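You operate a simulated robot arm through the tools that you are given. There is no shell and no other tool. Be economical: measure what you need, move in short steps, check, and stop when the job is done.

Carry out the task below with a simulated robot arm. There is one attempt and no reset: what you move stays moved.

## Task
Glue the cap block on the wooden rail and clamp it till the glue sets.
Fine: cover the patch in the rail's middle, put the glue pad back, watch the bead turn amber.

Only the result counts: the job must be done as asked and must still hold three seconds after the hand-in. Knocking over, shifting, dropping, spilling or breaking anything else fails it. Lids that push on must go on centred and level and be pressed home; caps that screw on are set level and turned clockwise until they are tight.

## Robot
A 7-joint arm with a two-finger parallel gripper, fixed in place. Base frame: the origin is at the foot of the arm, x ahead of it, y to its left, z up; the work surface is at about z = 820. Readings come in mm, degrees, newtons and seconds.
With the tool pointing down near the work surface it reaches from about 240 to 680 mm from the base axis. Its first joint turns from -66.0 to 66.0 degrees. Payload 2.4 kg.
Tool frame: the origin (TCP) lies between the finger pads and is the grasp point; the fingertips stand 30 mm ahead of it; z points along the fingers, y is the line along which they close. The gripper opens to 94 mm. The fingers are 28 mm wide and 10 mm thick; the gripper's body (50 by 96 mm) begins 55 mm behind the TCP.
Orientation is that of the tool frame in the base frame, as a unit quaternion [x, y, z, w]. With the fingers straight down and closing along the base's y, the tool's x points along the base's -x, its y along +y and its z along -z.

## Interface
- The arm moves only by the tool jog_arm. Its argument "increments" is a list of rows, each a list of 7 numbers: the turn, a rotation vector about the base's x, y, z in units of 180 degrees (1.0 is 180 degrees), then the shift along the base's x, y, z in units of 300 mm (1.0 is 300 mm), then the opening, from 0 (shut) to 1 (fully open). In form: [[ax, ay, az, tx, ty, tz, claw], ...]. A call has 1 to 12 rows; each row is the pose to reach, as a shift and turn from the pose commanded when the call began. A call with a number of a shift or a turn outside -1 to 1 is refused whole. A row lasts 0.2 s, in which the tool goes at most 50 mm and 8.6 degrees; a call with a longer step from one row to the next is refused whole, and so is a gripper value outside its range. A pose out of reach is approached as far as the arm can. The call stops where the force on the tool passes 40 N (or 10 N more than at its start, if that is more) or the arm is blocked; 0.2 s more then pass. The fingers move at their own pace (about 153 mm/s each) and stop on an object; they squeeze with about 20 N. The grip force told is the motor's: it shows also when the fingers shut on nothing. Time passes only in rows, and 0.2 s behind the last, so rows that repeat a pose let the fingers close. The reply holds the time, the measured pose of the TCP, the force on the tool along the base axes, the opening and the grip force, in the units named above and with some noise, and new pictures: "pictures" is both (left out), scene, wrist or none.
- Cameras (640 x 400 px; columns grow to the right, rows downward): "scene" is fixed at [27.7, 461.7, 1450.6]; the picture's right is [-0.85, -0.53, 0.00], its down [-0.26, 0.42, -0.87] and it looks along [0.46, -0.74, -0.49] (base axes); focal length 346 px, centre (320, 200). "wrist" rides on the gripper at [76, 14, -102] in the tool frame; the picture's right is [-0.18, 0.98, 0.00], its down [-0.75, -0.14, -0.64] and it looks along [-0.63, -0.12, 0.77] (tool axes); focal length 243 px, centre (320, 200). There is no depth. A picture from a camera that has moved, and an enlarged one, comes with that camera's place and axes in the base frame and with its lens.
- zoom(camera, box): a new picture of the part [left, top, right, bottom] of that camera's present view, enlarged. The clock stands still meanwhile.
- job_done(): hands the job in; it is judged then, once.

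Work in short steps. Places have to be worked out from the pictures, the camera data and where the tool is seen: move nearer, look again, correct. Check each grasp and each placing, and mend what went wrong. You have 120 turns and 170 pictures in all, those below and enlarged ones among them. Open the gripper and draw the arm clear of the work before you hand the job in, unless the task says otherwise; then end with one line.

The tools are called after "Request:" as name(argument=value, ...) on one line, values as JSON. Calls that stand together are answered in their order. jog_arm: Moves the arm, as the interface text tells. Its arguments: {"type":"object","properties":{"increments":{"type":"array"},"pictures":{"type":"string","enum":["both","scene","wrist","none"]}},"required":["increments"]} The other tools are called the same way: zoom (camera, box) takes an enlarged picture of a part of a camera's view; job_done () hands the job in.

At the start:

```text
t: 0.0
tool_pos: [333.8, 88.7, 1251.5]
ee_rot: [0.0, 1.0, 0.0, 0.0]
force: [0.3, -0.4, 0.0]
gripper_width: 94.0
grasp_force: 0.0
```

scene: 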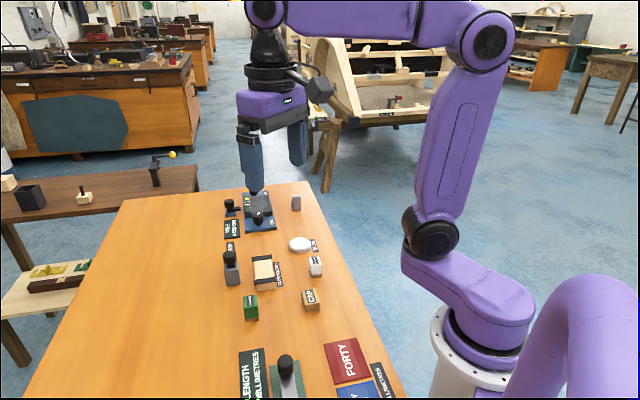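
wrist: 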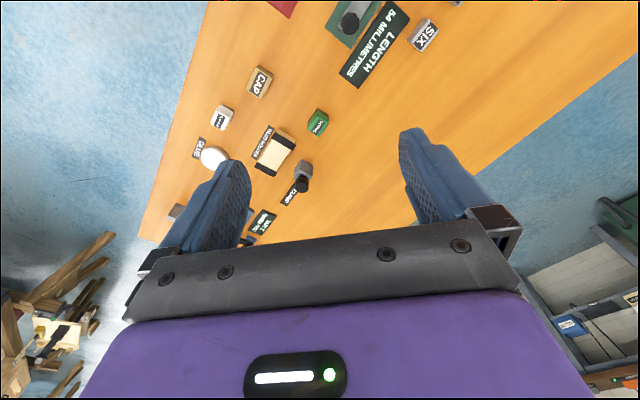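

I'll first look closer at the table from both cameras.

Request:
zoom(camera="scene", box=[200, 180, 360, 280])

Request:
zoom(camera="scene", box=[210, 240, 410, 400])

Request:
zoom(camera="wrist", box=[160, 60, 360, 240])

```text
4.00 times, centred on (280, 230) of scene
camera zoom: at [27.7, 461.7, 1450.6], right [-0.85, -0.53, 0.0], down [-0.26, 0.42, -0.87], along [0.46, -0.74, -0.49], focal length 1382 px, centre (480, 80)
```

zoom: 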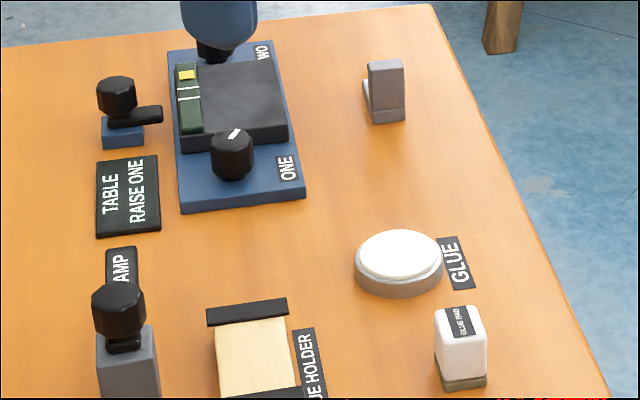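

```text
2.50 times, centred on (310, 320) of scene
camera zoom: at [27.7, 461.7, 1450.6], right [-0.85, -0.53, 0.0], down [-0.26, 0.42, -0.87], along [0.46, -0.74, -0.49], focal length 864 px, centre (345, -100)
```

zoom: 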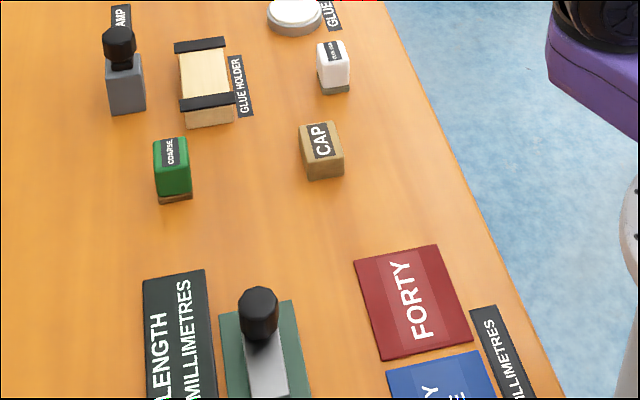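

```text
2.22 times, centred on (260, 150) of wrist
camera zoom: at [258.2, 103.3, 1354.1], right [0.18, 0.98, 0.0], down [0.75, -0.14, 0.64], along [0.63, -0.12, -0.77], focal length 539 px, centre (453, 311)
```

zoom: 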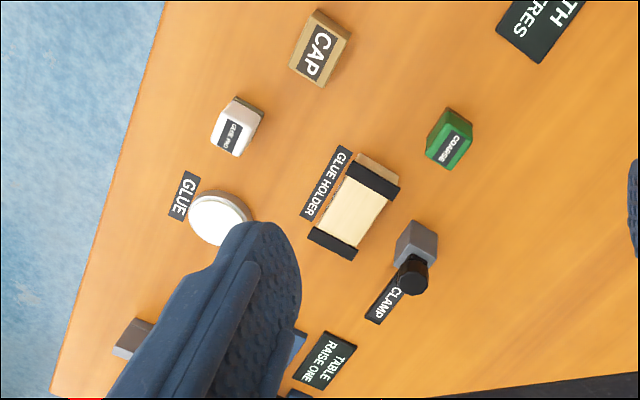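

The rail sits in the "glue holder" at about (522,-54), the clamp at about (606,-19), the cap at about (363,-36), the pad at about (418,-146) and the glue at about (511,-205). I'll move lower and look at them with the wrist camera.

Request:
jog_arm(increments=[[0, 0, 0, -0.03, -0.08, -0.12, 1], [0, 0, 0, -0.06, -0.16, -0.24, 1], [0, 0, 0, -0.09, -0.24, -0.36, 1], [0, 0, 0, -0.11, -0.3, -0.45, 1], [0, 0, 0, -0.127, -0.343, -0.51, 1], [0, 0, 0, -0.127, -0.343, -0.51, 1]])

```text
t: 1.4
tool_pos: [295.5, -12.9, 1098.7]
ee_rot: [0.001, 1.0, 0.0, 0.0]
force: [-0.1, 0.1, -0.1]
gripper_width: 94.0
grasp_force: 0.0
camera wrist: at [220.0, 2.0, 1201.8], right [0.18, 0.98, 0.0], down [0.75, -0.14, 0.64], along [0.63, -0.12, -0.77], focal length 243 px, centre (320, 200)
```

scene: 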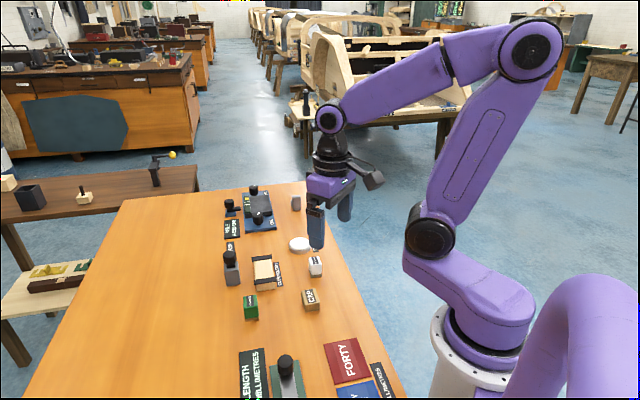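
wrist: 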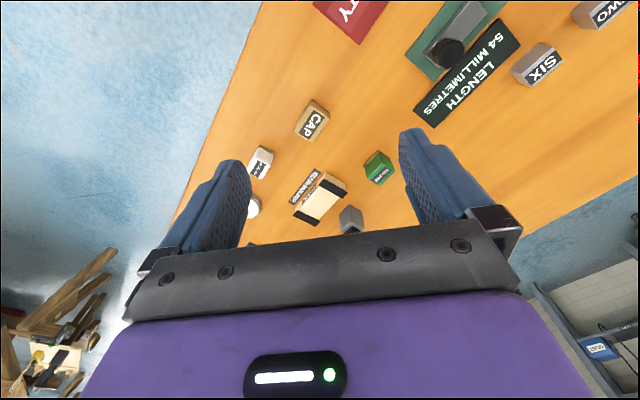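

The view is good, so I'll enlarge the holder, clamp and pad.

Request:
zoom(camera="wrist", box=[230, 90, 410, 250])

Request:
zoom(camera="scene", box=[215, 230, 335, 320])

```text
2.50 times, centred on (320, 170) of wrist
camera zoom: at [220.0, 2.0, 1201.8], right [0.18, 0.98, 0.0], down [0.75, -0.14, 0.64], along [0.63, -0.12, -0.77], focal length 606 px, centre (320, 275)
```

zoom: 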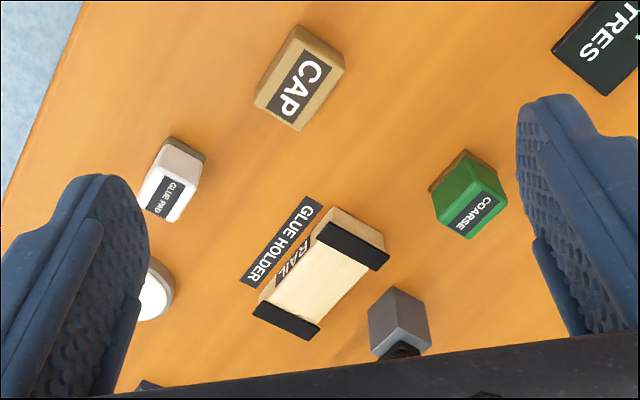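

```text
4.44 times, centred on (275, 275) of scene
camera zoom: at [27.7, 461.7, 1450.6], right [-0.85, -0.53, 0.0], down [-0.26, 0.42, -0.87], along [0.46, -0.74, -0.49], focal length 1536 px, centre (520, -133)
```

zoom: 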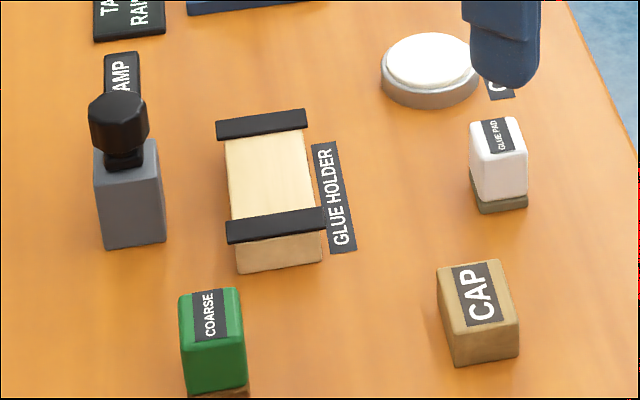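

I need to see the clamp mechanism and the patch closer, so I'm moving the wrist camera in.

Request:
jog_arm(increments=[[0, 0, 0, 0.114, -0.005, -0.095, 1], [0, 0, 0, 0.228, -0.01, -0.19, 1], [0, 0, 0, 0.342, -0.014, -0.285, 1], [0, 0, 0, 0.456, -0.019, -0.38, 1], [0, 0, 0, 0.57, -0.023, -0.473, 1], [0, 0, 0, 0.57, -0.023, -0.473, 1]])

```text
t: 2.8
tool_pos: [467.5, -22.5, 955.0]
ee_rot: [-0.001, 1.0, -0.001, 0.001]
force: [0.6, 0.7, 0.3]
gripper_width: 94.0
grasp_force: 0.1
camera wrist: at [391.5, -8.0, 1059.0], right [0.18, 0.98, 0.0], down [0.75, -0.14, 0.64], along [0.63, -0.12, -0.77], focal length 243 px, centre (320, 200)
```

scene: 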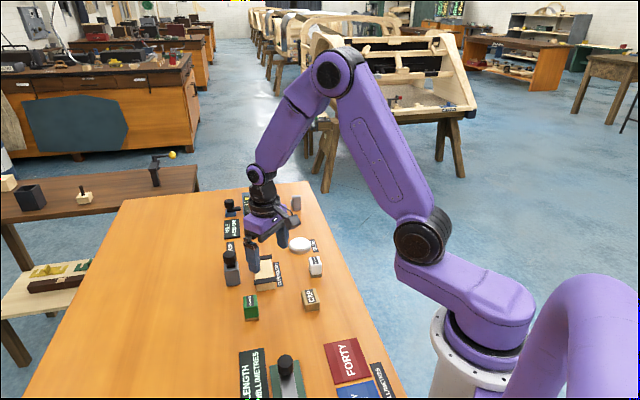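
wrist: 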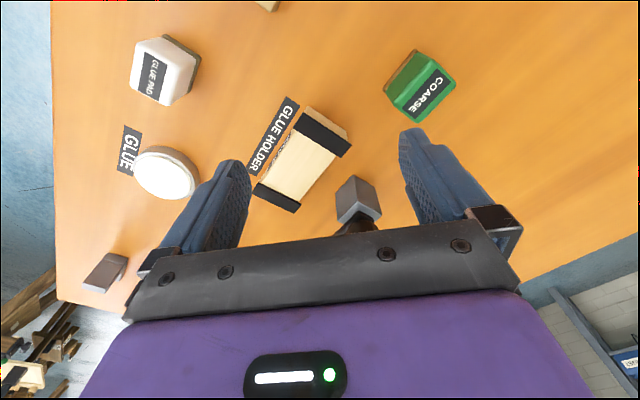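

Request:
zoom(camera="wrist", box=[230, 90, 400, 250])

Request:
jog_arm(increments=[[0, 0, 0, 0.0, -0.15, 0, 1], [0, 0, 0, 0.0, -0.3, 0, 1], [0, 0, 0.03, 0, -0.45, 0, 1], [0, 0, 0.07, 0, -0.45, 0, 1], [0, 0, 0.11, 0, -0.45, 0, 1], [0, 0, 0.15, 0, -0.45, 0, 1], [0, 0, 0.19, 0, -0.45, 0, 1], [0, 0, 0.23, 0, -0.45, 0, 1], [0, 0, 0.27, 0, -0.45, 0, 1], [0, 0, 0.3, 0, -0.45, 0, 1], [0, 0, 0.3, 0, -0.45, 0, 1]])

```text
2.50 times, centred on (315, 170) of wrist
camera zoom: at [391.5, -8.0, 1059.0], right [0.18, 0.98, 0.0], down [0.75, -0.14, 0.64], along [0.63, -0.12, -0.77], focal length 606 px, centre (332, 275)
```

zoom: 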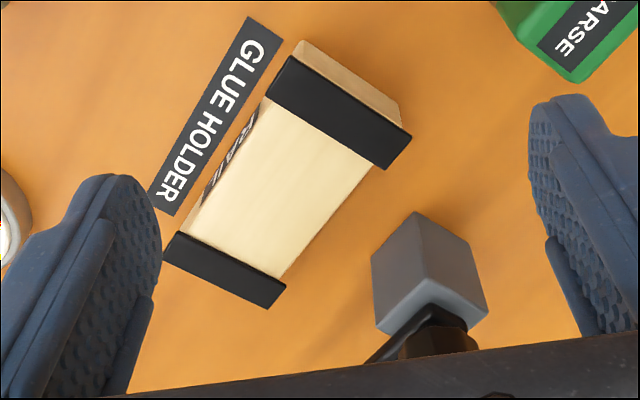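

```text
t: 5.2
tool_pos: [467.7, -155.5, 956.2]
ee_rot: [-0.455, 0.89, 0.0, 0.0]
force: [-0.3, 0.2, 0.0]
gripper_width: 93.8
grasp_force: 0.0
camera wrist: at [411.1, -209.0, 1060.0], right [-0.69, 0.73, 0.0], down [0.56, 0.53, 0.64], along [0.47, 0.44, -0.77], focal length 243 px, centre (320, 200)
```

scene: 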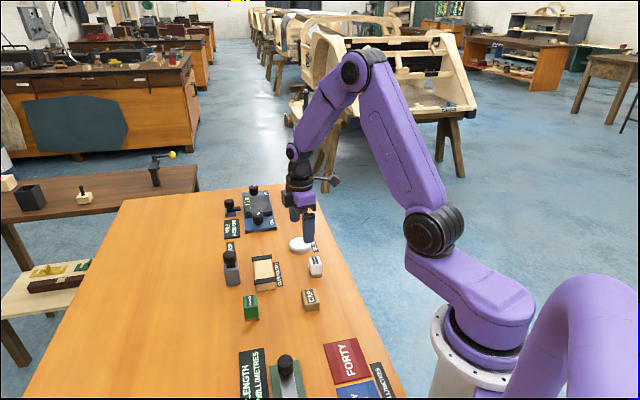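
wrist: 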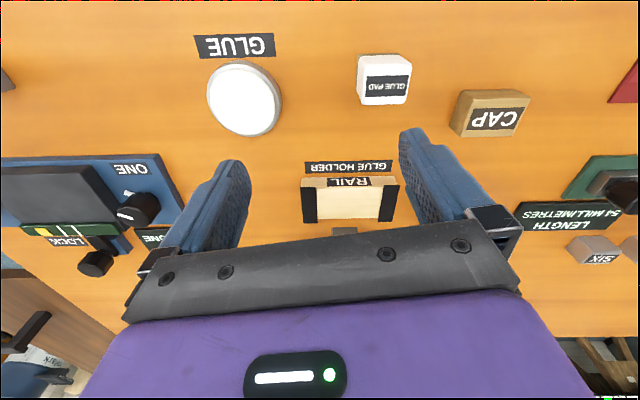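

The table frame is lined up with the view now. I'll back off along the view line so the clamp comes out from behind the gripper.

Request:
jog_arm(increments=[[0, 0, 0, -0.12, -0.06, 0.05, 1], [0, 0, 0, -0.22, -0.12, 0.1, 1], [0, 0, 0, -0.3, -0.17, 0.15, 1], [0, 0, 0, -0.3, -0.17, 0.15, 1]], pictures="wrist")

Request:
zoom(camera="wrist", box=[220, 60, 420, 240])

Request:
zoom(camera="scene", box=[215, 235, 295, 295])

```text
t: 6.2
tool_pos: [375.1, -207.3, 1002.5]
ee_rot: [-0.454, 0.891, -0.001, 0.0]
force: [-0.4, -0.5, 0.3]
gripper_width: 94.0
grasp_force: 0.1
camera wrist: at [319.5, -260.1, 1104.5], right [-0.69, 0.73, 0.0], down [0.56, 0.53, 0.64], along [0.47, 0.44, -0.77], focal length 243 px, centre (320, 200)
```

wrist: 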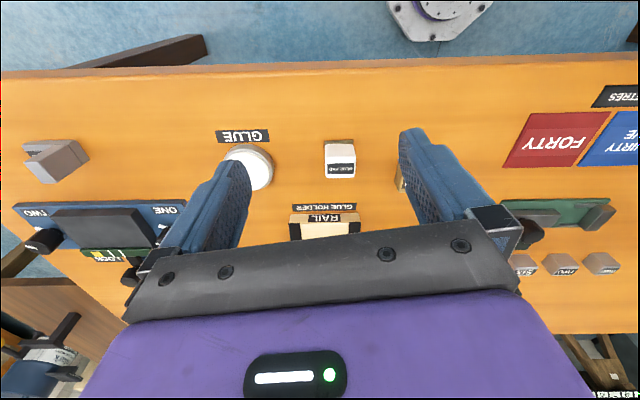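

```text
2.22 times, centred on (320, 150) of wrist
camera zoom: at [319.5, -260.1, 1104.5], right [-0.69, 0.73, 0.0], down [0.56, 0.53, 0.64], along [0.47, 0.44, -0.77], focal length 539 px, centre (320, 311)
```

zoom: 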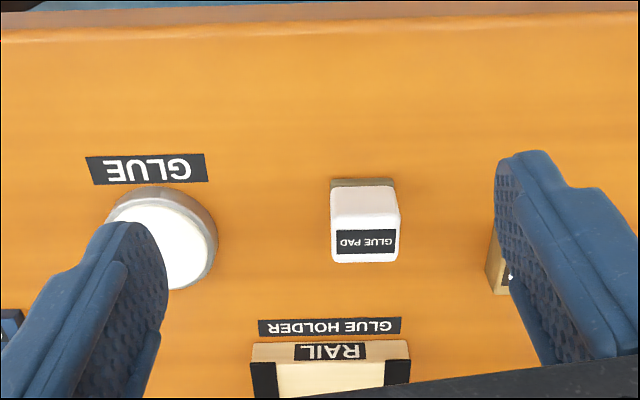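

```text
6.67 times, centred on (255, 265) of scene
camera zoom: at [27.7, 461.7, 1450.6], right [-0.85, -0.53, 0.0], down [-0.26, 0.42, -0.87], along [0.46, -0.74, -0.49], focal length 2304 px, centre (753, -233)
```

zoom: 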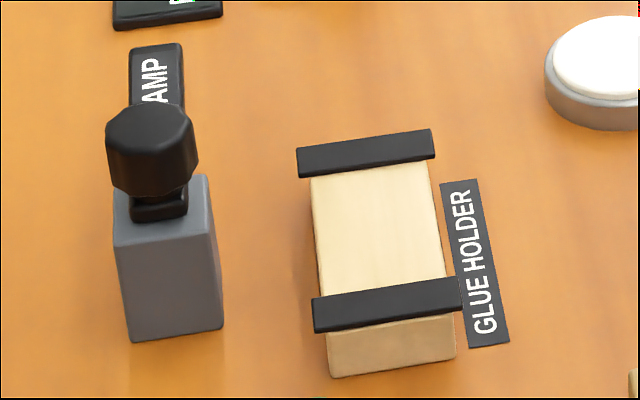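

The tower has a knob and a bar that I can't fully read yet. I'm moving the camera to look nearly straight down on the clamp.

Request:
jog_arm(increments=[[0, 0, 0, 0.08, 0.06, 0.12, 1], [0, 0, 0, 0.18, 0.14, 0.15, 1], [0, 0, 0, 0.29, 0.23, 0.153, 1], [0, 0, 0, 0.4, 0.32, 0.153, 1], [0, 0, 0, 0.52, 0.41, 0.153, 1], [0, 0, 0, 0.64, 0.49, 0.153, 1], [0, 0, 0, 0.66, 0.51, 0.153, 1], [0, 0, 0, 0.66, 0.51, 0.153, 1]], pictures="wrist")

Request:
zoom(camera="wrist", box=[220, 60, 420, 240])

```text
t: 8.0
tool_pos: [575.9, -54.1, 1046.3]
ee_rot: [-0.454, 0.891, 0.0, 0.0]
force: [0.4, -0.1, -0.9]
gripper_width: 94.2
grasp_force: 0.0
camera wrist: at [520.0, -106.7, 1148.9], right [-0.69, 0.73, 0.0], down [0.56, 0.53, 0.64], along [0.47, 0.44, -0.77], focal length 243 px, centre (320, 200)
```

wrist: 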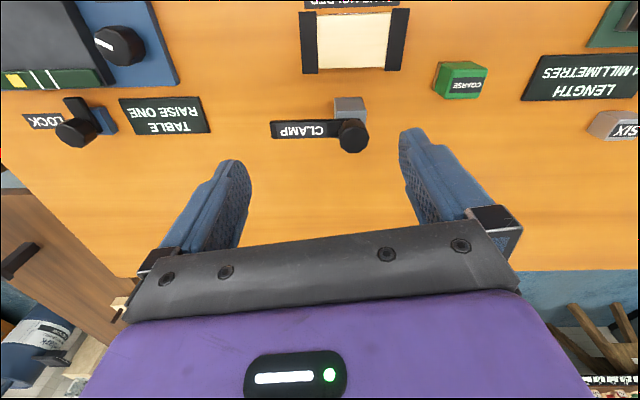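

```text
2.22 times, centred on (320, 150) of wrist
camera zoom: at [520.0, -106.7, 1148.9], right [-0.69, 0.73, 0.0], down [0.56, 0.53, 0.64], along [0.47, 0.44, -0.77], focal length 539 px, centre (320, 311)
```

zoom: 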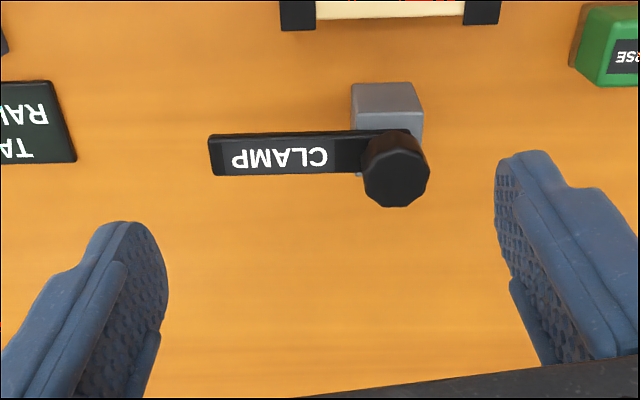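

The clamp bar pivots on the tower under the knob and points along the table. It must swing about 90° clockwise, seen from above, to lie over the rail. The glue comes first, so I'm moving above the pad at about (416,-136) with the yaw set to the table at about 44°.

Request:
jog_arm(increments=[[0, 0, -0.02, -0.12, -0.06, 0, 1], [0, 0, -0.04, -0.24, -0.12, -0.03, 1], [0, 0, -0.0556, -0.36, -0.18, -0.1, 1], [0, 0, -0.0556, -0.46, -0.24, -0.19, 1], [0, 0, -0.0556, -0.527, -0.277, -0.293, 1], [0, 0, -0.0556, -0.527, -0.277, -0.293, 1]])

Request:
zoom(camera="wrist", box=[220, 60, 420, 240])

```text
t: 9.4
tool_pos: [419.3, -140.3, 957.9]
ee_rot: [-0.375, 0.927, 0.0, 0.0]
force: [-0.3, -0.3, -0.6]
gripper_width: 94.0
grasp_force: 0.0
camera wrist: at [354.2, -181.7, 1060.6], right [-0.55, 0.83, 0.0], down [0.64, 0.42, 0.64], along [0.54, 0.35, -0.77], focal length 243 px, centre (320, 200)
```

scene: 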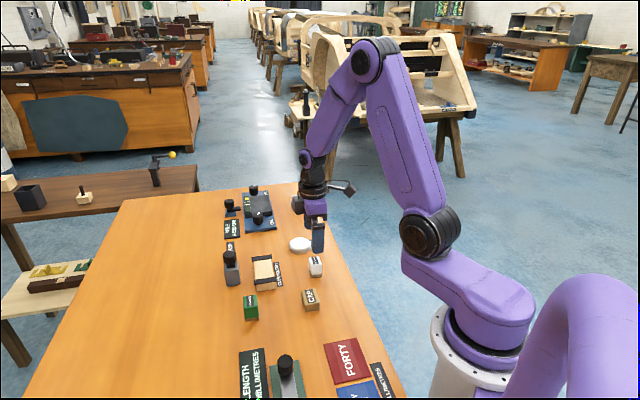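
wrist: 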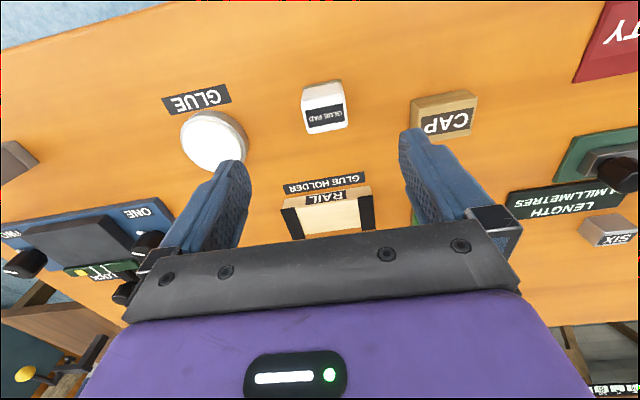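

```text
2.22 times, centred on (320, 150) of wrist
camera zoom: at [354.2, -181.7, 1060.6], right [-0.55, 0.83, 0.0], down [0.64, 0.42, 0.64], along [0.54, 0.35, -0.77], focal length 539 px, centre (320, 311)
```

zoom: 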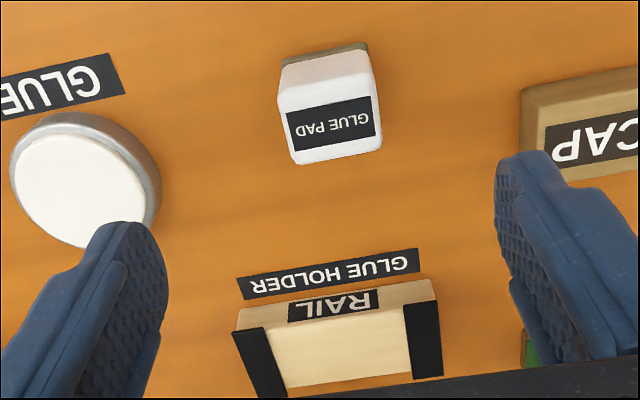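

The pad top is about 34 mm square, near (414,-138) at z≈868. I'll come down to z≈915 and check the alignment.

Request:
jog_arm(increments=[[0, 0, 0, -0.01, 0, -0.1, 1], [0, 0, 0, -0.01, 0, -0.15, 1], [0, 0, 0, -0.01, 0, -0.15, 1]])

Request:
zoom(camera="wrist", box=[220, 60, 420, 240])

Request:
zoom(camera="scene", box=[260, 210, 360, 290])

```text
t: 10.2
tool_pos: [413.7, -137.2, 912.9]
ee_rot: [-0.374, 0.927, 0.0, 0.0]
force: [-0.4, -0.6, -0.4]
gripper_width: 94.4
grasp_force: 0.0
camera wrist: at [350.0, -180.0, 1015.4], right [-0.55, 0.83, 0.0], down [0.64, 0.42, 0.64], along [0.54, 0.35, -0.77], focal length 243 px, centre (320, 200)
```

scene: 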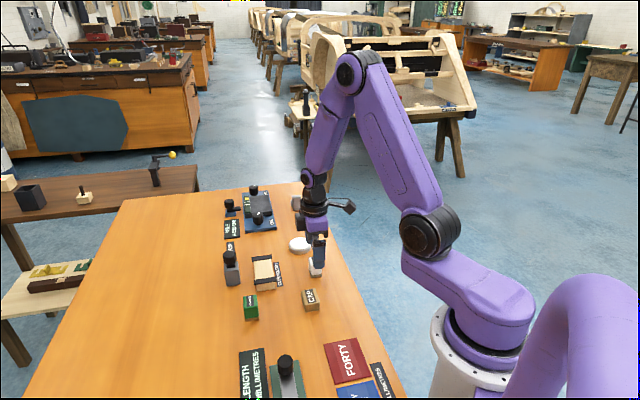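
wrist: 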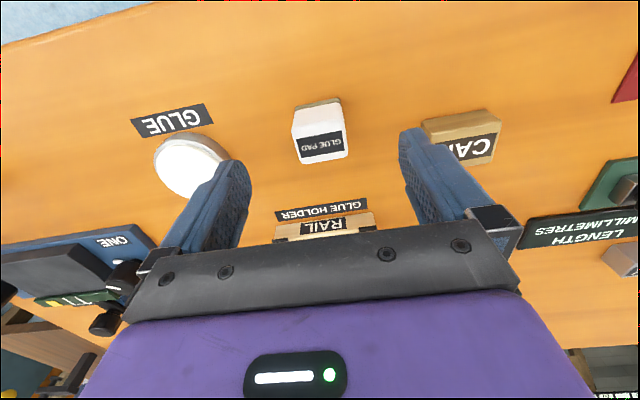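

```text
2.22 times, centred on (320, 150) of wrist
camera zoom: at [350.0, -180.0, 1015.4], right [-0.55, 0.83, 0.0], down [0.64, 0.42, 0.64], along [0.54, 0.35, -0.77], focal length 539 px, centre (320, 311)
```

zoom: 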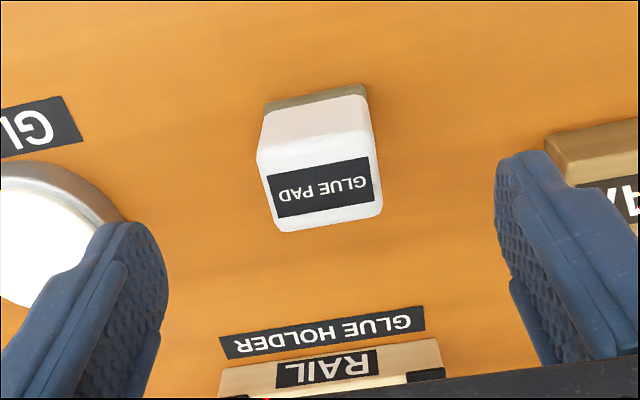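

```text
5.00 times, centred on (310, 250) of scene
camera zoom: at [27.7, 461.7, 1450.6], right [-0.85, -0.53, 0.0], down [-0.26, 0.42, -0.87], along [0.46, -0.74, -0.49], focal length 1728 px, centre (370, -50)
```

zoom: 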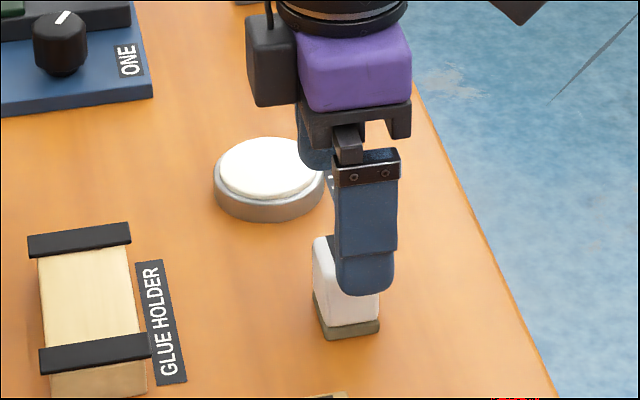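

The pad is at (413,-139), square with the fingers and between them. I'll descend to TCP z≈862 and close.

Request:
jog_arm(increments=[[0, 0, 0, -0.002, -0.006, -0.06, 1], [0, 0, 0, -0.002, -0.006, -0.12, 1], [0, 0, 0, -0.002, -0.006, -0.175, 1], [0, 0, 0, -0.002, -0.006, -0.175, 1], [0, 0, 0, -0.002, -0.006, -0.175, 0.2], [0, 0, 0, -0.002, -0.006, -0.175, 0.2], [0, 0, 0, -0.002, -0.006, -0.175, 0.2], [0, 0, 0, -0.002, -0.006, -0.175, 0.2]])

```text
t: 12.0
tool_pos: [415.0, -139.5, 860.9]
ee_rot: [-0.375, 0.927, 0.0, 0.0]
force: [1.0, -0.4, 2.1]
gripper_width: 39.7
grasp_force: 19.8
camera wrist: at [350.2, -181.2, 963.4], right [-0.55, 0.83, 0.0], down [0.64, 0.42, 0.64], along [0.54, 0.35, -0.77], focal length 243 px, centre (320, 200)
```

scene: 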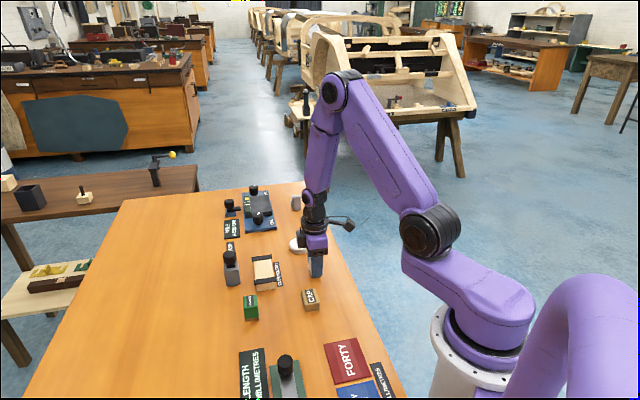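
wrist: 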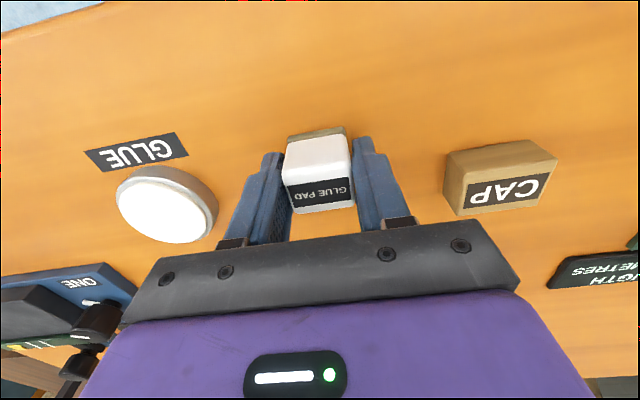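

The pad is gripped at 39.7 mm. I'll lift it and carry it over the glue dish, which I estimate at (506,-209).

Request:
jog_arm(increments=[[0, 0, 0, 0, 0, 0.12, 0.2], [0, 0, 0, 0, 0, 0.2, 0.2], [0, 0, 0, 0.1, -0.08, 0.2, 0.2], [0, 0, 0, 0.2, -0.16, 0.2, 0.2], [0, 0, 0, 0.31, -0.233, 0.2, 0.2], [0, 0, 0, 0.31, -0.233, 0.2, 0.2], [0, 0, 0, 0.31, -0.233, 0.2, 0.2]])

Request:
zoom(camera="scene", box=[260, 190, 360, 270])

Request:
zoom(camera="wrist", box=[220, 60, 420, 240])

```text
t: 13.6
tool_pos: [505.0, -208.8, 919.5]
ee_rot: [-0.374, 0.927, 0.0, 0.0]
force: [0.3, -0.7, 0.5]
gripper_width: 18.9
grasp_force: 0.0
camera wrist: at [440.3, -250.7, 1023.3], right [-0.55, 0.83, 0.0], down [0.64, 0.42, 0.64], along [0.54, 0.35, -0.77], focal length 243 px, centre (320, 200)
```

scene: 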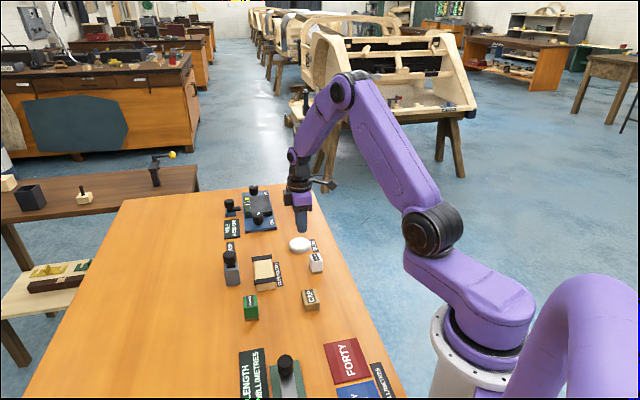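
wrist: 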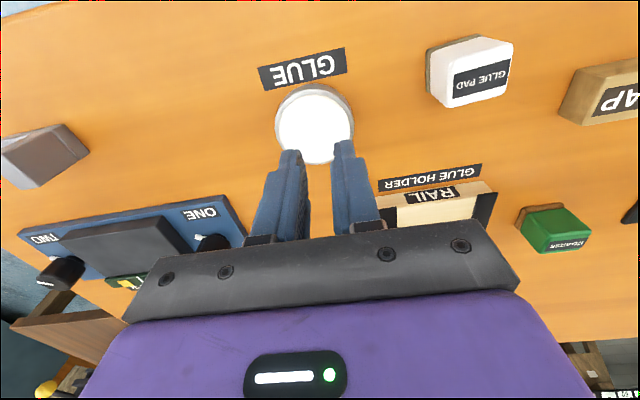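

```text
5.00 times, centred on (310, 230) of scene
camera zoom: at [27.7, 461.7, 1450.6], right [-0.85, -0.53, 0.0], down [-0.26, 0.42, -0.87], along [0.46, -0.74, -0.49], focal length 1728 px, centre (370, 50)
```

zoom: 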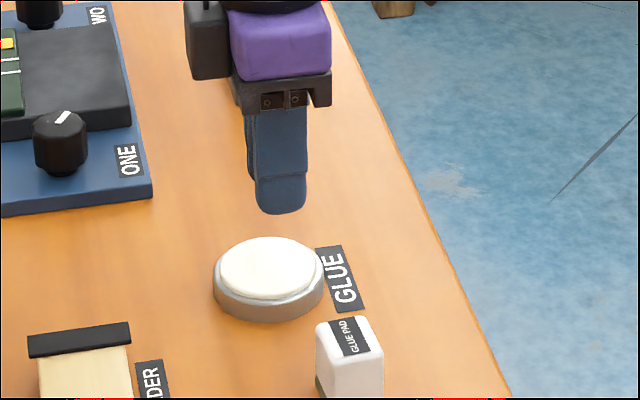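

```text
2.22 times, centred on (320, 150) of wrist
camera zoom: at [440.3, -250.7, 1023.3], right [-0.55, 0.83, 0.0], down [0.64, 0.42, 0.64], along [0.54, 0.35, -0.77], focal length 539 px, centre (320, 311)
```

zoom: 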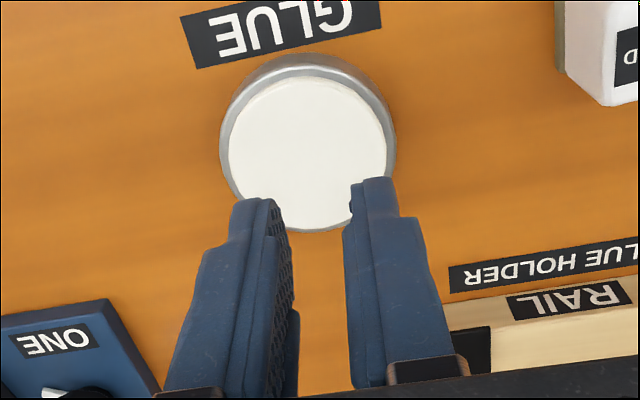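

The grip slipped on lifting: the fingers closed to 19 mm and the pad stayed behind. The view here puts the dish at about (511,-209). I'll reopen, go back over the pad and check that it's still standing.

Request:
jog_arm(increments=[[0, 0, 0, 0, 0, 0.06, 0.6], [0, 0, 0, -0.1, 0.08, 0.06, 1], [0, 0, 0, -0.2, 0.16, 0.06, 1], [0, 0, 0, -0.31, 0.233, 0.03, 1], [0, 0, 0, -0.31, 0.233, -0.02, 1], [0, 0, 0, -0.31, 0.233, -0.02, 1]])

Request:
zoom(camera="wrist", box=[220, 60, 420, 240])

Request:
zoom(camera="scene", box=[260, 210, 360, 290])

```text
t: 15.0
tool_pos: [413.8, -139.1, 915.1]
ee_rot: [-0.374, 0.927, 0.0, 0.001]
force: [-0.2, -0.6, 0.8]
gripper_width: 94.1
grasp_force: 0.1
camera wrist: at [349.3, -180.2, 1018.5], right [-0.55, 0.83, 0.0], down [0.64, 0.42, 0.64], along [0.54, 0.35, -0.77], focal length 243 px, centre (320, 200)
```

scene: 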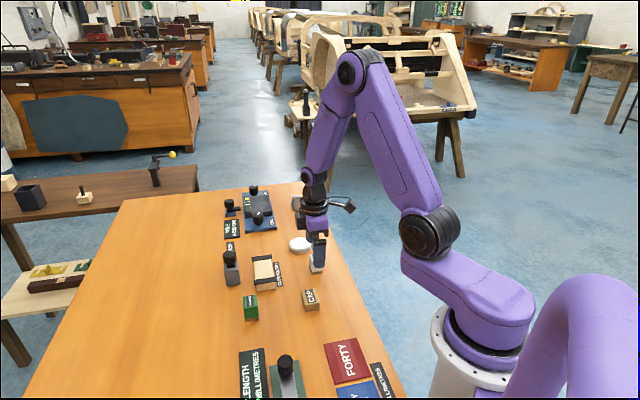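
wrist: 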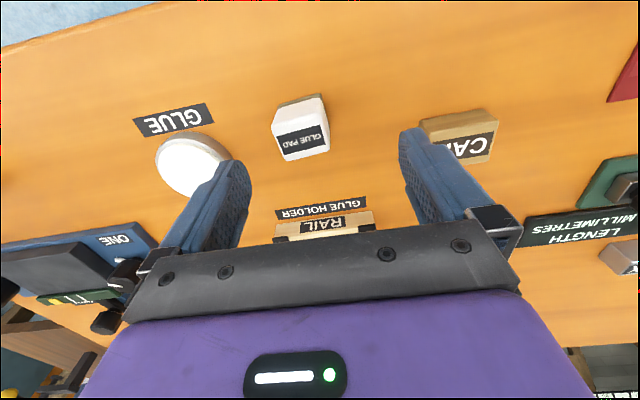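

```text
2.22 times, centred on (320, 150) of wrist
camera zoom: at [349.3, -180.2, 1018.5], right [-0.55, 0.83, 0.0], down [0.64, 0.42, 0.64], along [0.54, 0.35, -0.77], focal length 539 px, centre (320, 311)
```

zoom: 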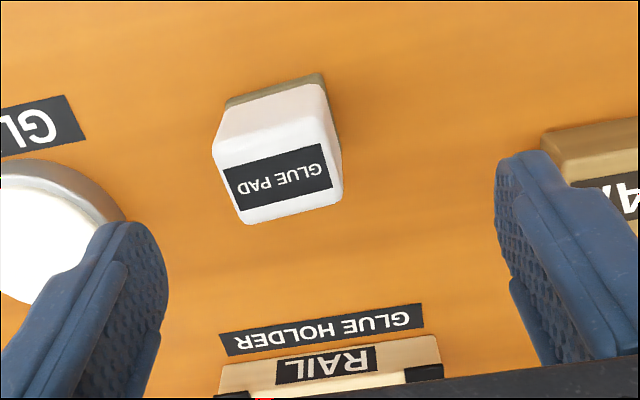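

```text
5.00 times, centred on (310, 250) of scene
camera zoom: at [27.7, 461.7, 1450.6], right [-0.85, -0.53, 0.0], down [-0.26, 0.42, -0.87], along [0.46, -0.74, -0.49], focal length 1728 px, centre (370, -50)
```

zoom: 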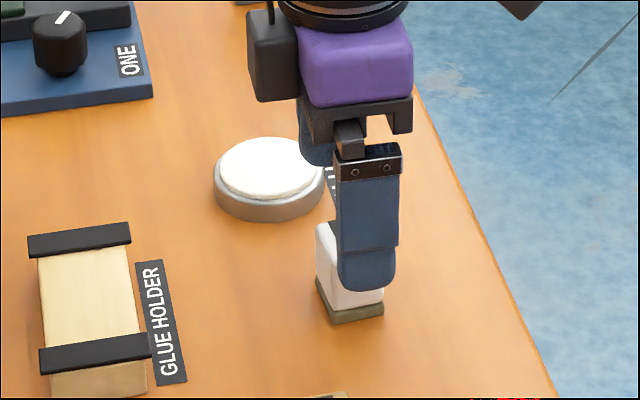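

The pad is upright but was dragged to about (419,-150) and turned about 5°. I'll regrip it deeper, with the yaw matched and full closing, then do a slow test lift.

Request:
jog_arm(increments=[[0, 0, 0.028, 0.0193, -0.036, 0, 1], [0, 0, 0.028, 0.0193, -0.036, 0, 1], [0, 0, 0.028, 0.0193, -0.036, -0.1, 1], [0, 0, 0.028, 0.0193, -0.036, -0.2, 1], [0, 0, 0.028, 0.0193, -0.036, -0.2, 1], [0, 0, 0.028, 0.0193, -0.036, -0.2, 0], [0, 0, 0.028, 0.0193, -0.036, -0.2, 0], [0, 0, 0.028, 0.0193, -0.036, -0.2, 0], [0, 0, 0.028, 0.0193, -0.036, -0.2, 0], [0, 0, 0.028, 0.0193, -0.036, -0.2, 0]], pictures="wrist")

Request:
jog_arm(increments=[[0, 0, 0, 0, 0, 0.01, 0], [0, 0, 0, 0, 0, 0.02, 0], [0, 0, 0, 0, 0, 0.03, 0], [0, 0, 0, 0, 0, 0.04, 0], [0, 0, 0, 0, 0, 0.05, 0]])

```text
t: 17.2
tool_pos: [419.4, -150.8, 855.5]
ee_rot: [-0.415, 0.91, 0.0, 0.001]
force: [-1.2, -0.3, 0.0]
gripper_width: 39.6
grasp_force: 20.2
camera wrist: at [359.2, -198.8, 959.1], right [-0.62, 0.78, 0.0], down [0.6, 0.48, 0.64], along [0.5, 0.4, -0.77], focal length 243 px, centre (320, 200)
```

wrist: 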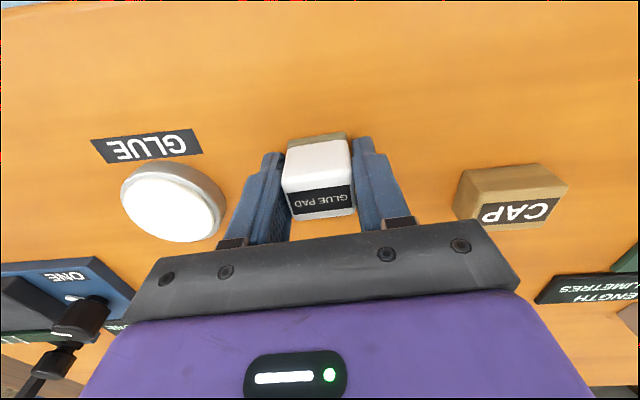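

```text
t: 18.4
tool_pos: [419.8, -149.1, 869.7]
ee_rot: [-0.416, 0.909, 0.0, 0.0]
force: [0.6, -0.2, -0.4]
gripper_width: 39.7
grasp_force: 20.0
camera wrist: at [359.5, -197.8, 973.7], right [-0.62, 0.78, 0.0], down [0.6, 0.48, 0.64], along [0.5, 0.4, -0.77], focal length 243 px, centre (320, 200)
```

scene: 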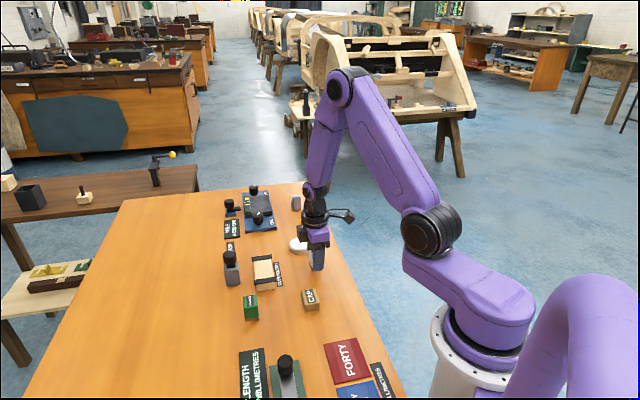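
wrist: 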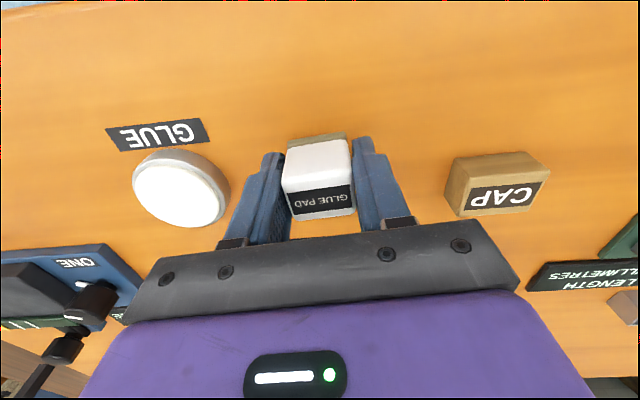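

It's holding with no slip at 14 mm of lift. I'll carry it slowly up and across to the glue dish.

Request:
jog_arm(increments=[[0, 0, 0, 0, 0, 0.03, 0], [0, 0, 0, 0, 0, 0.07, 0], [0, 0, 0, 0.01, -0.006, 0.11, 0], [0, 0, 0, 0.04, -0.025, 0.12, 0], [0, 0, 0, 0.08, -0.05, 0.12, 0], [0, 0, 0, 0.12, -0.076, 0.12, 0], [0, 0, 0, 0.16, -0.102, 0.12, 0], [0, 0, 0, 0.2, -0.128, 0.12, 0], [0, 0, 0, 0.24, -0.154, 0.12, 0], [0, 0, 0, 0.28, -0.18, 0.12, 0], [0, 0, 0, 0.3, -0.193, 0.12, 0], [0, 0, 0, 0.307, -0.197, 0.12, 0]])

Request:
zoom(camera="scene", box=[260, 190, 360, 270])

Request:
zoom(camera="wrist", box=[220, 60, 420, 240])

```text
t: 21.0
tool_pos: [511.2, -209.9, 905.2]
ee_rot: [-0.416, 0.91, 0.0, -0.001]
force: [-0.5, -0.6, -0.1]
gripper_width: 39.5
grasp_force: 20.2
camera wrist: at [451.4, -257.4, 1009.2], right [-0.62, 0.78, 0.0], down [0.6, 0.48, 0.64], along [0.5, 0.4, -0.77], focal length 243 px, centre (320, 200)
```

scene: 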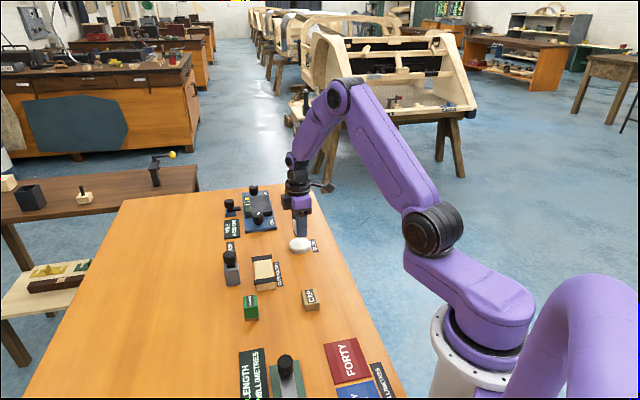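
wrist: 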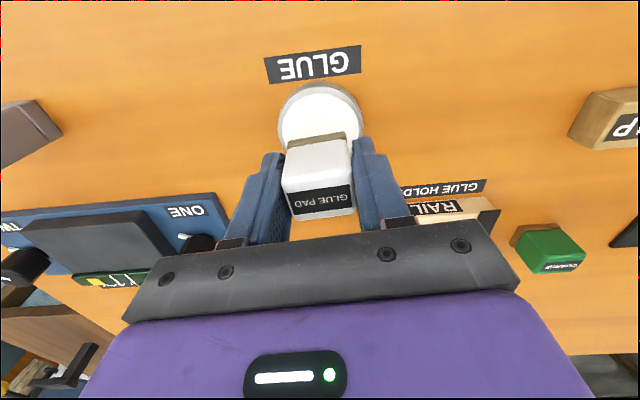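

```text
5.00 times, centred on (310, 230) of scene
camera zoom: at [27.7, 461.7, 1450.6], right [-0.85, -0.53, 0.0], down [-0.26, 0.42, -0.87], along [0.46, -0.74, -0.49], focal length 1728 px, centre (370, 50)
```

zoom: 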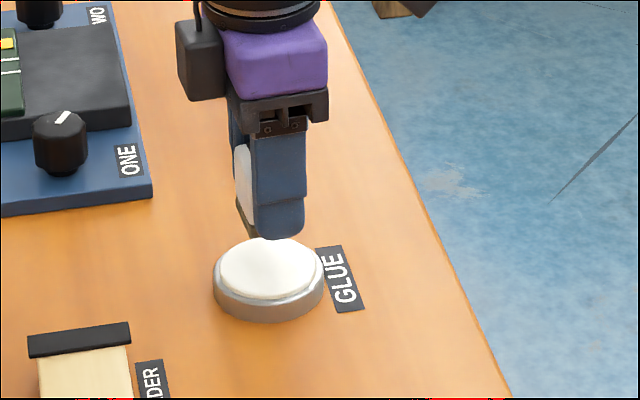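

```text
2.22 times, centred on (320, 150) of wrist
camera zoom: at [451.4, -257.4, 1009.2], right [-0.62, 0.78, 0.0], down [0.6, 0.48, 0.64], along [0.5, 0.4, -0.77], focal length 539 px, centre (320, 311)
```

zoom: 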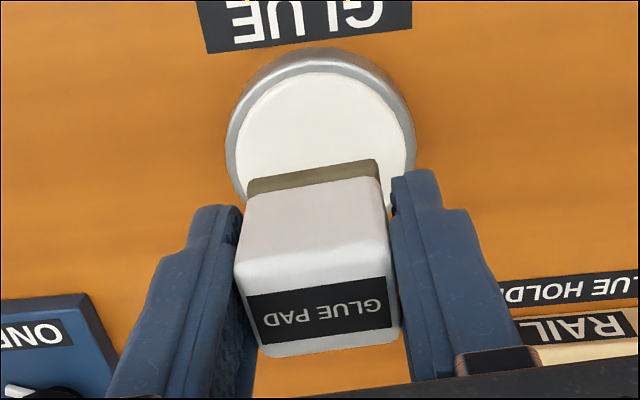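

The dish's centre is directly below at (510,-209). I'll lower slowly to contact.

Request:
jog_arm(increments=[[0, 0, 0, -0.003, 0, -0.03, 0], [0, 0, 0, -0.003, 0, -0.06, 0], [0, 0, 0, -0.003, 0, -0.075, 0], [0, 0, 0, -0.003, 0, -0.085, 0], [0, 0, 0, -0.003, 0, -0.092, 0]])

Request:
zoom(camera="scene", box=[260, 190, 360, 270])

```text
t: 22.2
tool_pos: [509.9, -209.6, 877.8]
ee_rot: [-0.415, 0.91, 0.0, 0.0]
force: [-0.1, -0.3, -0.8]
gripper_width: 39.8
grasp_force: 20.0
camera wrist: at [450.3, -256.7, 982.0], right [-0.62, 0.78, 0.0], down [0.6, 0.48, 0.64], along [0.5, 0.4, -0.77], focal length 243 px, centre (320, 200)
```

scene: 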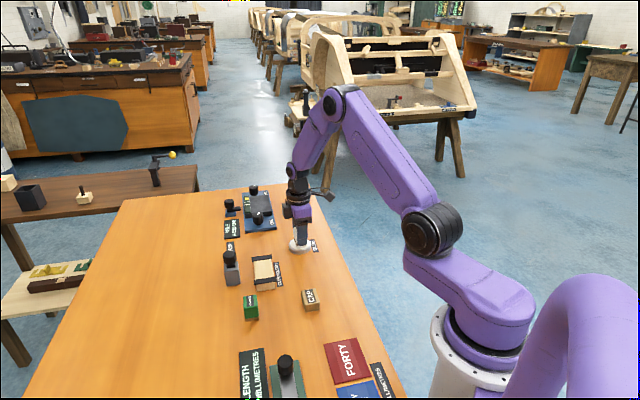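
wrist: 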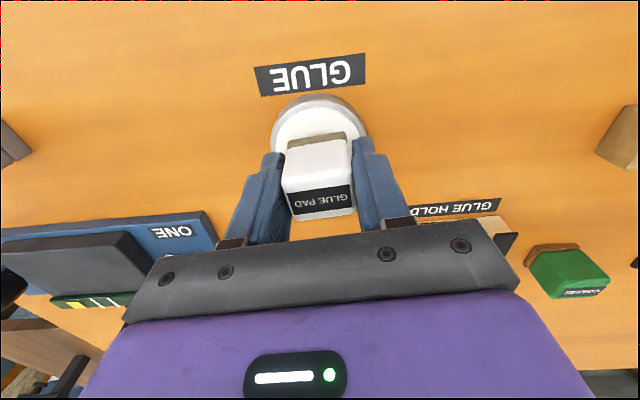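

```text
5.00 times, centred on (310, 230) of scene
camera zoom: at [27.7, 461.7, 1450.6], right [-0.85, -0.53, 0.0], down [-0.26, 0.42, -0.87], along [0.46, -0.74, -0.49], focal length 1728 px, centre (370, 50)
```

zoom: 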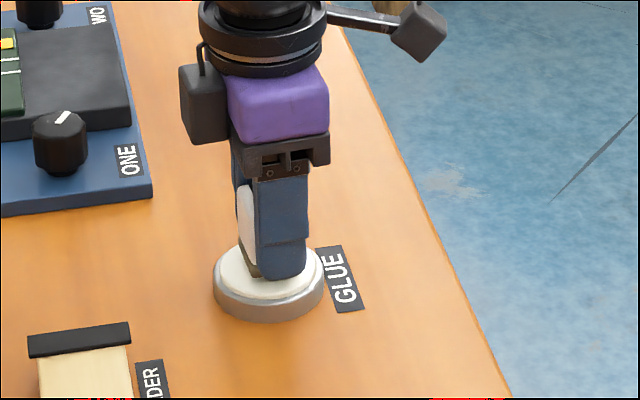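

Not yet touching, or only just. I'll ease down in small steps to a light press.

Request:
jog_arm(increments=[[0, 0, 0, 0, 0, -0.006, 0], [0, 0, 0, 0, 0, -0.012, 0], [0, 0, 0, 0, 0, -0.018, 0], [0, 0, 0, 0, 0, -0.018, 0]], pictures="none")

```text
t: 23.2
tool_pos: [510.0, -209.0, 872.8]
ee_rot: [-0.416, 0.91, 0.0, -0.001]
force: [0.0, -0.2, -1.1]
gripper_width: 39.6
grasp_force: 20.1
```

Request:
jog_arm(increments=[[0, 0, 0, 0, 0, -0.006, 0], [0, 0, 0, 0, 0, -0.012, 0], [0, 0, 0, 0, 0, -0.018, 0], [0, 0, 0, 0, 0, -0.018, 0]], pictures="none")

Request:
zoom(camera="scene", box=[260, 190, 360, 270])

Request:
zoom(camera="wrist", box=[220, 60, 420, 240])

```text
t: 24.2
tool_pos: [509.9, -207.9, 869.2]
ee_rot: [-0.416, 0.909, -0.001, 0.001]
force: [-1.2, 1.6, 16.6]
gripper_width: 39.9
grasp_force: 19.6
```

```text
5.00 times, centred on (310, 230) of scene
camera zoom: at [27.4, 461.8, 1450.6], right [-0.85, -0.53, 0.0], down [-0.26, 0.42, -0.87], along [0.46, -0.74, -0.49], focal length 1728 px, centre (370, 50)
```

zoom: 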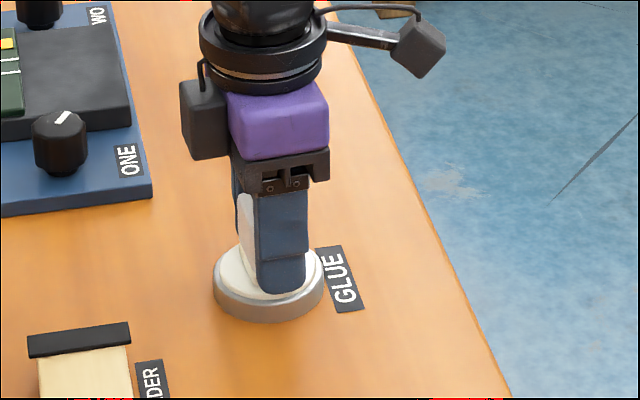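

```text
2.22 times, centred on (320, 150) of wrist
camera zoom: at [450.5, -256.7, 971.7], right [-0.62, 0.78, 0.0], down [0.6, 0.48, 0.64], along [0.5, 0.4, -0.77], focal length 539 px, centre (320, 311)
```

zoom: 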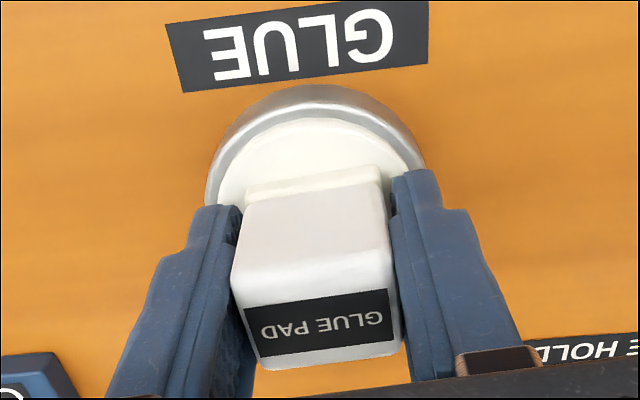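

The pad's base has turned white and it pressed at 16.6 N, so it's loaded with glue. I'll lift it and carry it to just above the rail's middle at about (521,-56).

Request:
jog_arm(increments=[[0, 0, 0, 0, 0, 0.03, 0], [0, 0, 0, 0, 0, 0.07, 0], [0, 0, 0, 0, 0, 0.12, 0], [0, 0, -0.005, 0, 0.03, 0.17, 0], [0, 0, -0.01, 0.01, 0.08, 0.2, 0], [0, 0, -0.015, 0.015, 0.15, 0.2, 0], [0, 0, -0.02, 0.02, 0.22, 0.2, 0], [0, 0, -0.025, 0.025, 0.29, 0.2, 0], [0, 0, -0.028, 0.03, 0.36, 0.2, 0], [0, 0, -0.028, 0.033, 0.43, 0.2, 0], [0, 0, -0.028, 0.035, 0.48, 0.2, 0], [0, 0, -0.028, 0.037, 0.51, 0.2, 0]])

Request:
zoom(camera="scene", box=[215, 215, 315, 295])

Request:
zoom(camera="wrist", box=[220, 60, 420, 240])

```text
t: 26.8
tool_pos: [521.6, -56.1, 927.3]
ee_rot: [-0.374, 0.928, -0.001, 0.0]
force: [0.6, -1.2, -0.6]
gripper_width: 39.7
grasp_force: 20.4
camera wrist: at [456.7, -98.3, 1031.7], right [-0.55, 0.83, 0.0], down [0.64, 0.42, 0.64], along [0.54, 0.35, -0.77], focal length 243 px, centre (320, 200)
```

scene: 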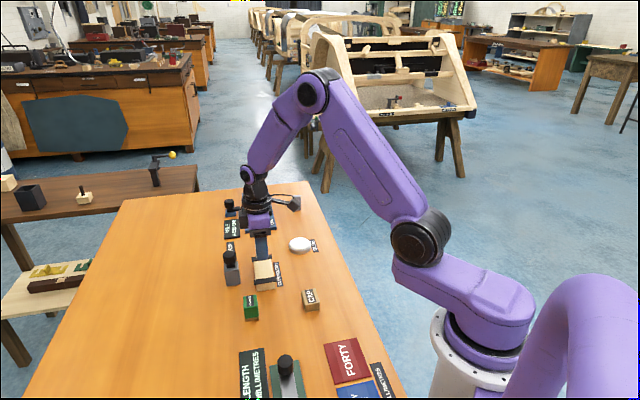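
wrist: 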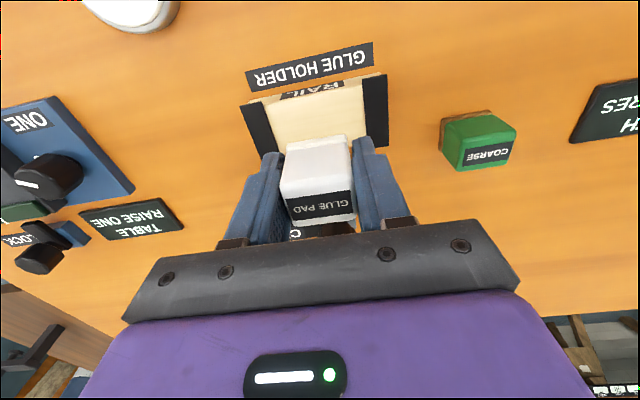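

```text
5.00 times, centred on (265, 255) of scene
camera zoom: at [27.7, 461.7, 1450.6], right [-0.85, -0.53, 0.0], down [-0.26, 0.42, -0.87], along [0.46, -0.74, -0.49], focal length 1728 px, centre (595, -75)
```

zoom: 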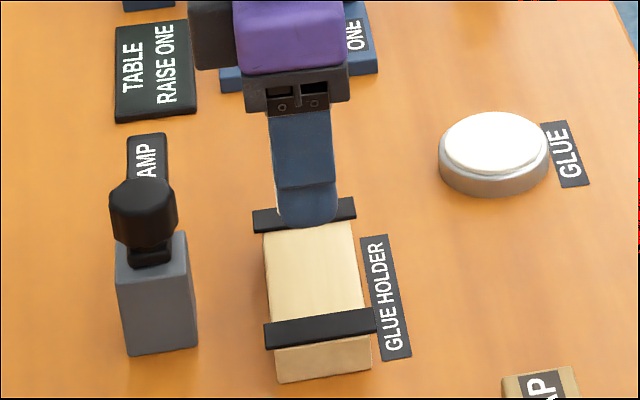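

```text
2.22 times, centred on (320, 150) of wrist
camera zoom: at [456.7, -98.3, 1031.7], right [-0.55, 0.83, 0.0], down [0.64, 0.42, 0.64], along [0.54, 0.35, -0.77], focal length 539 px, centre (320, 311)
```

zoom: 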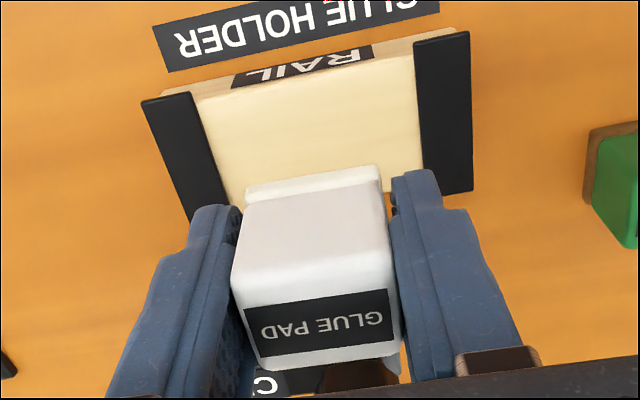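

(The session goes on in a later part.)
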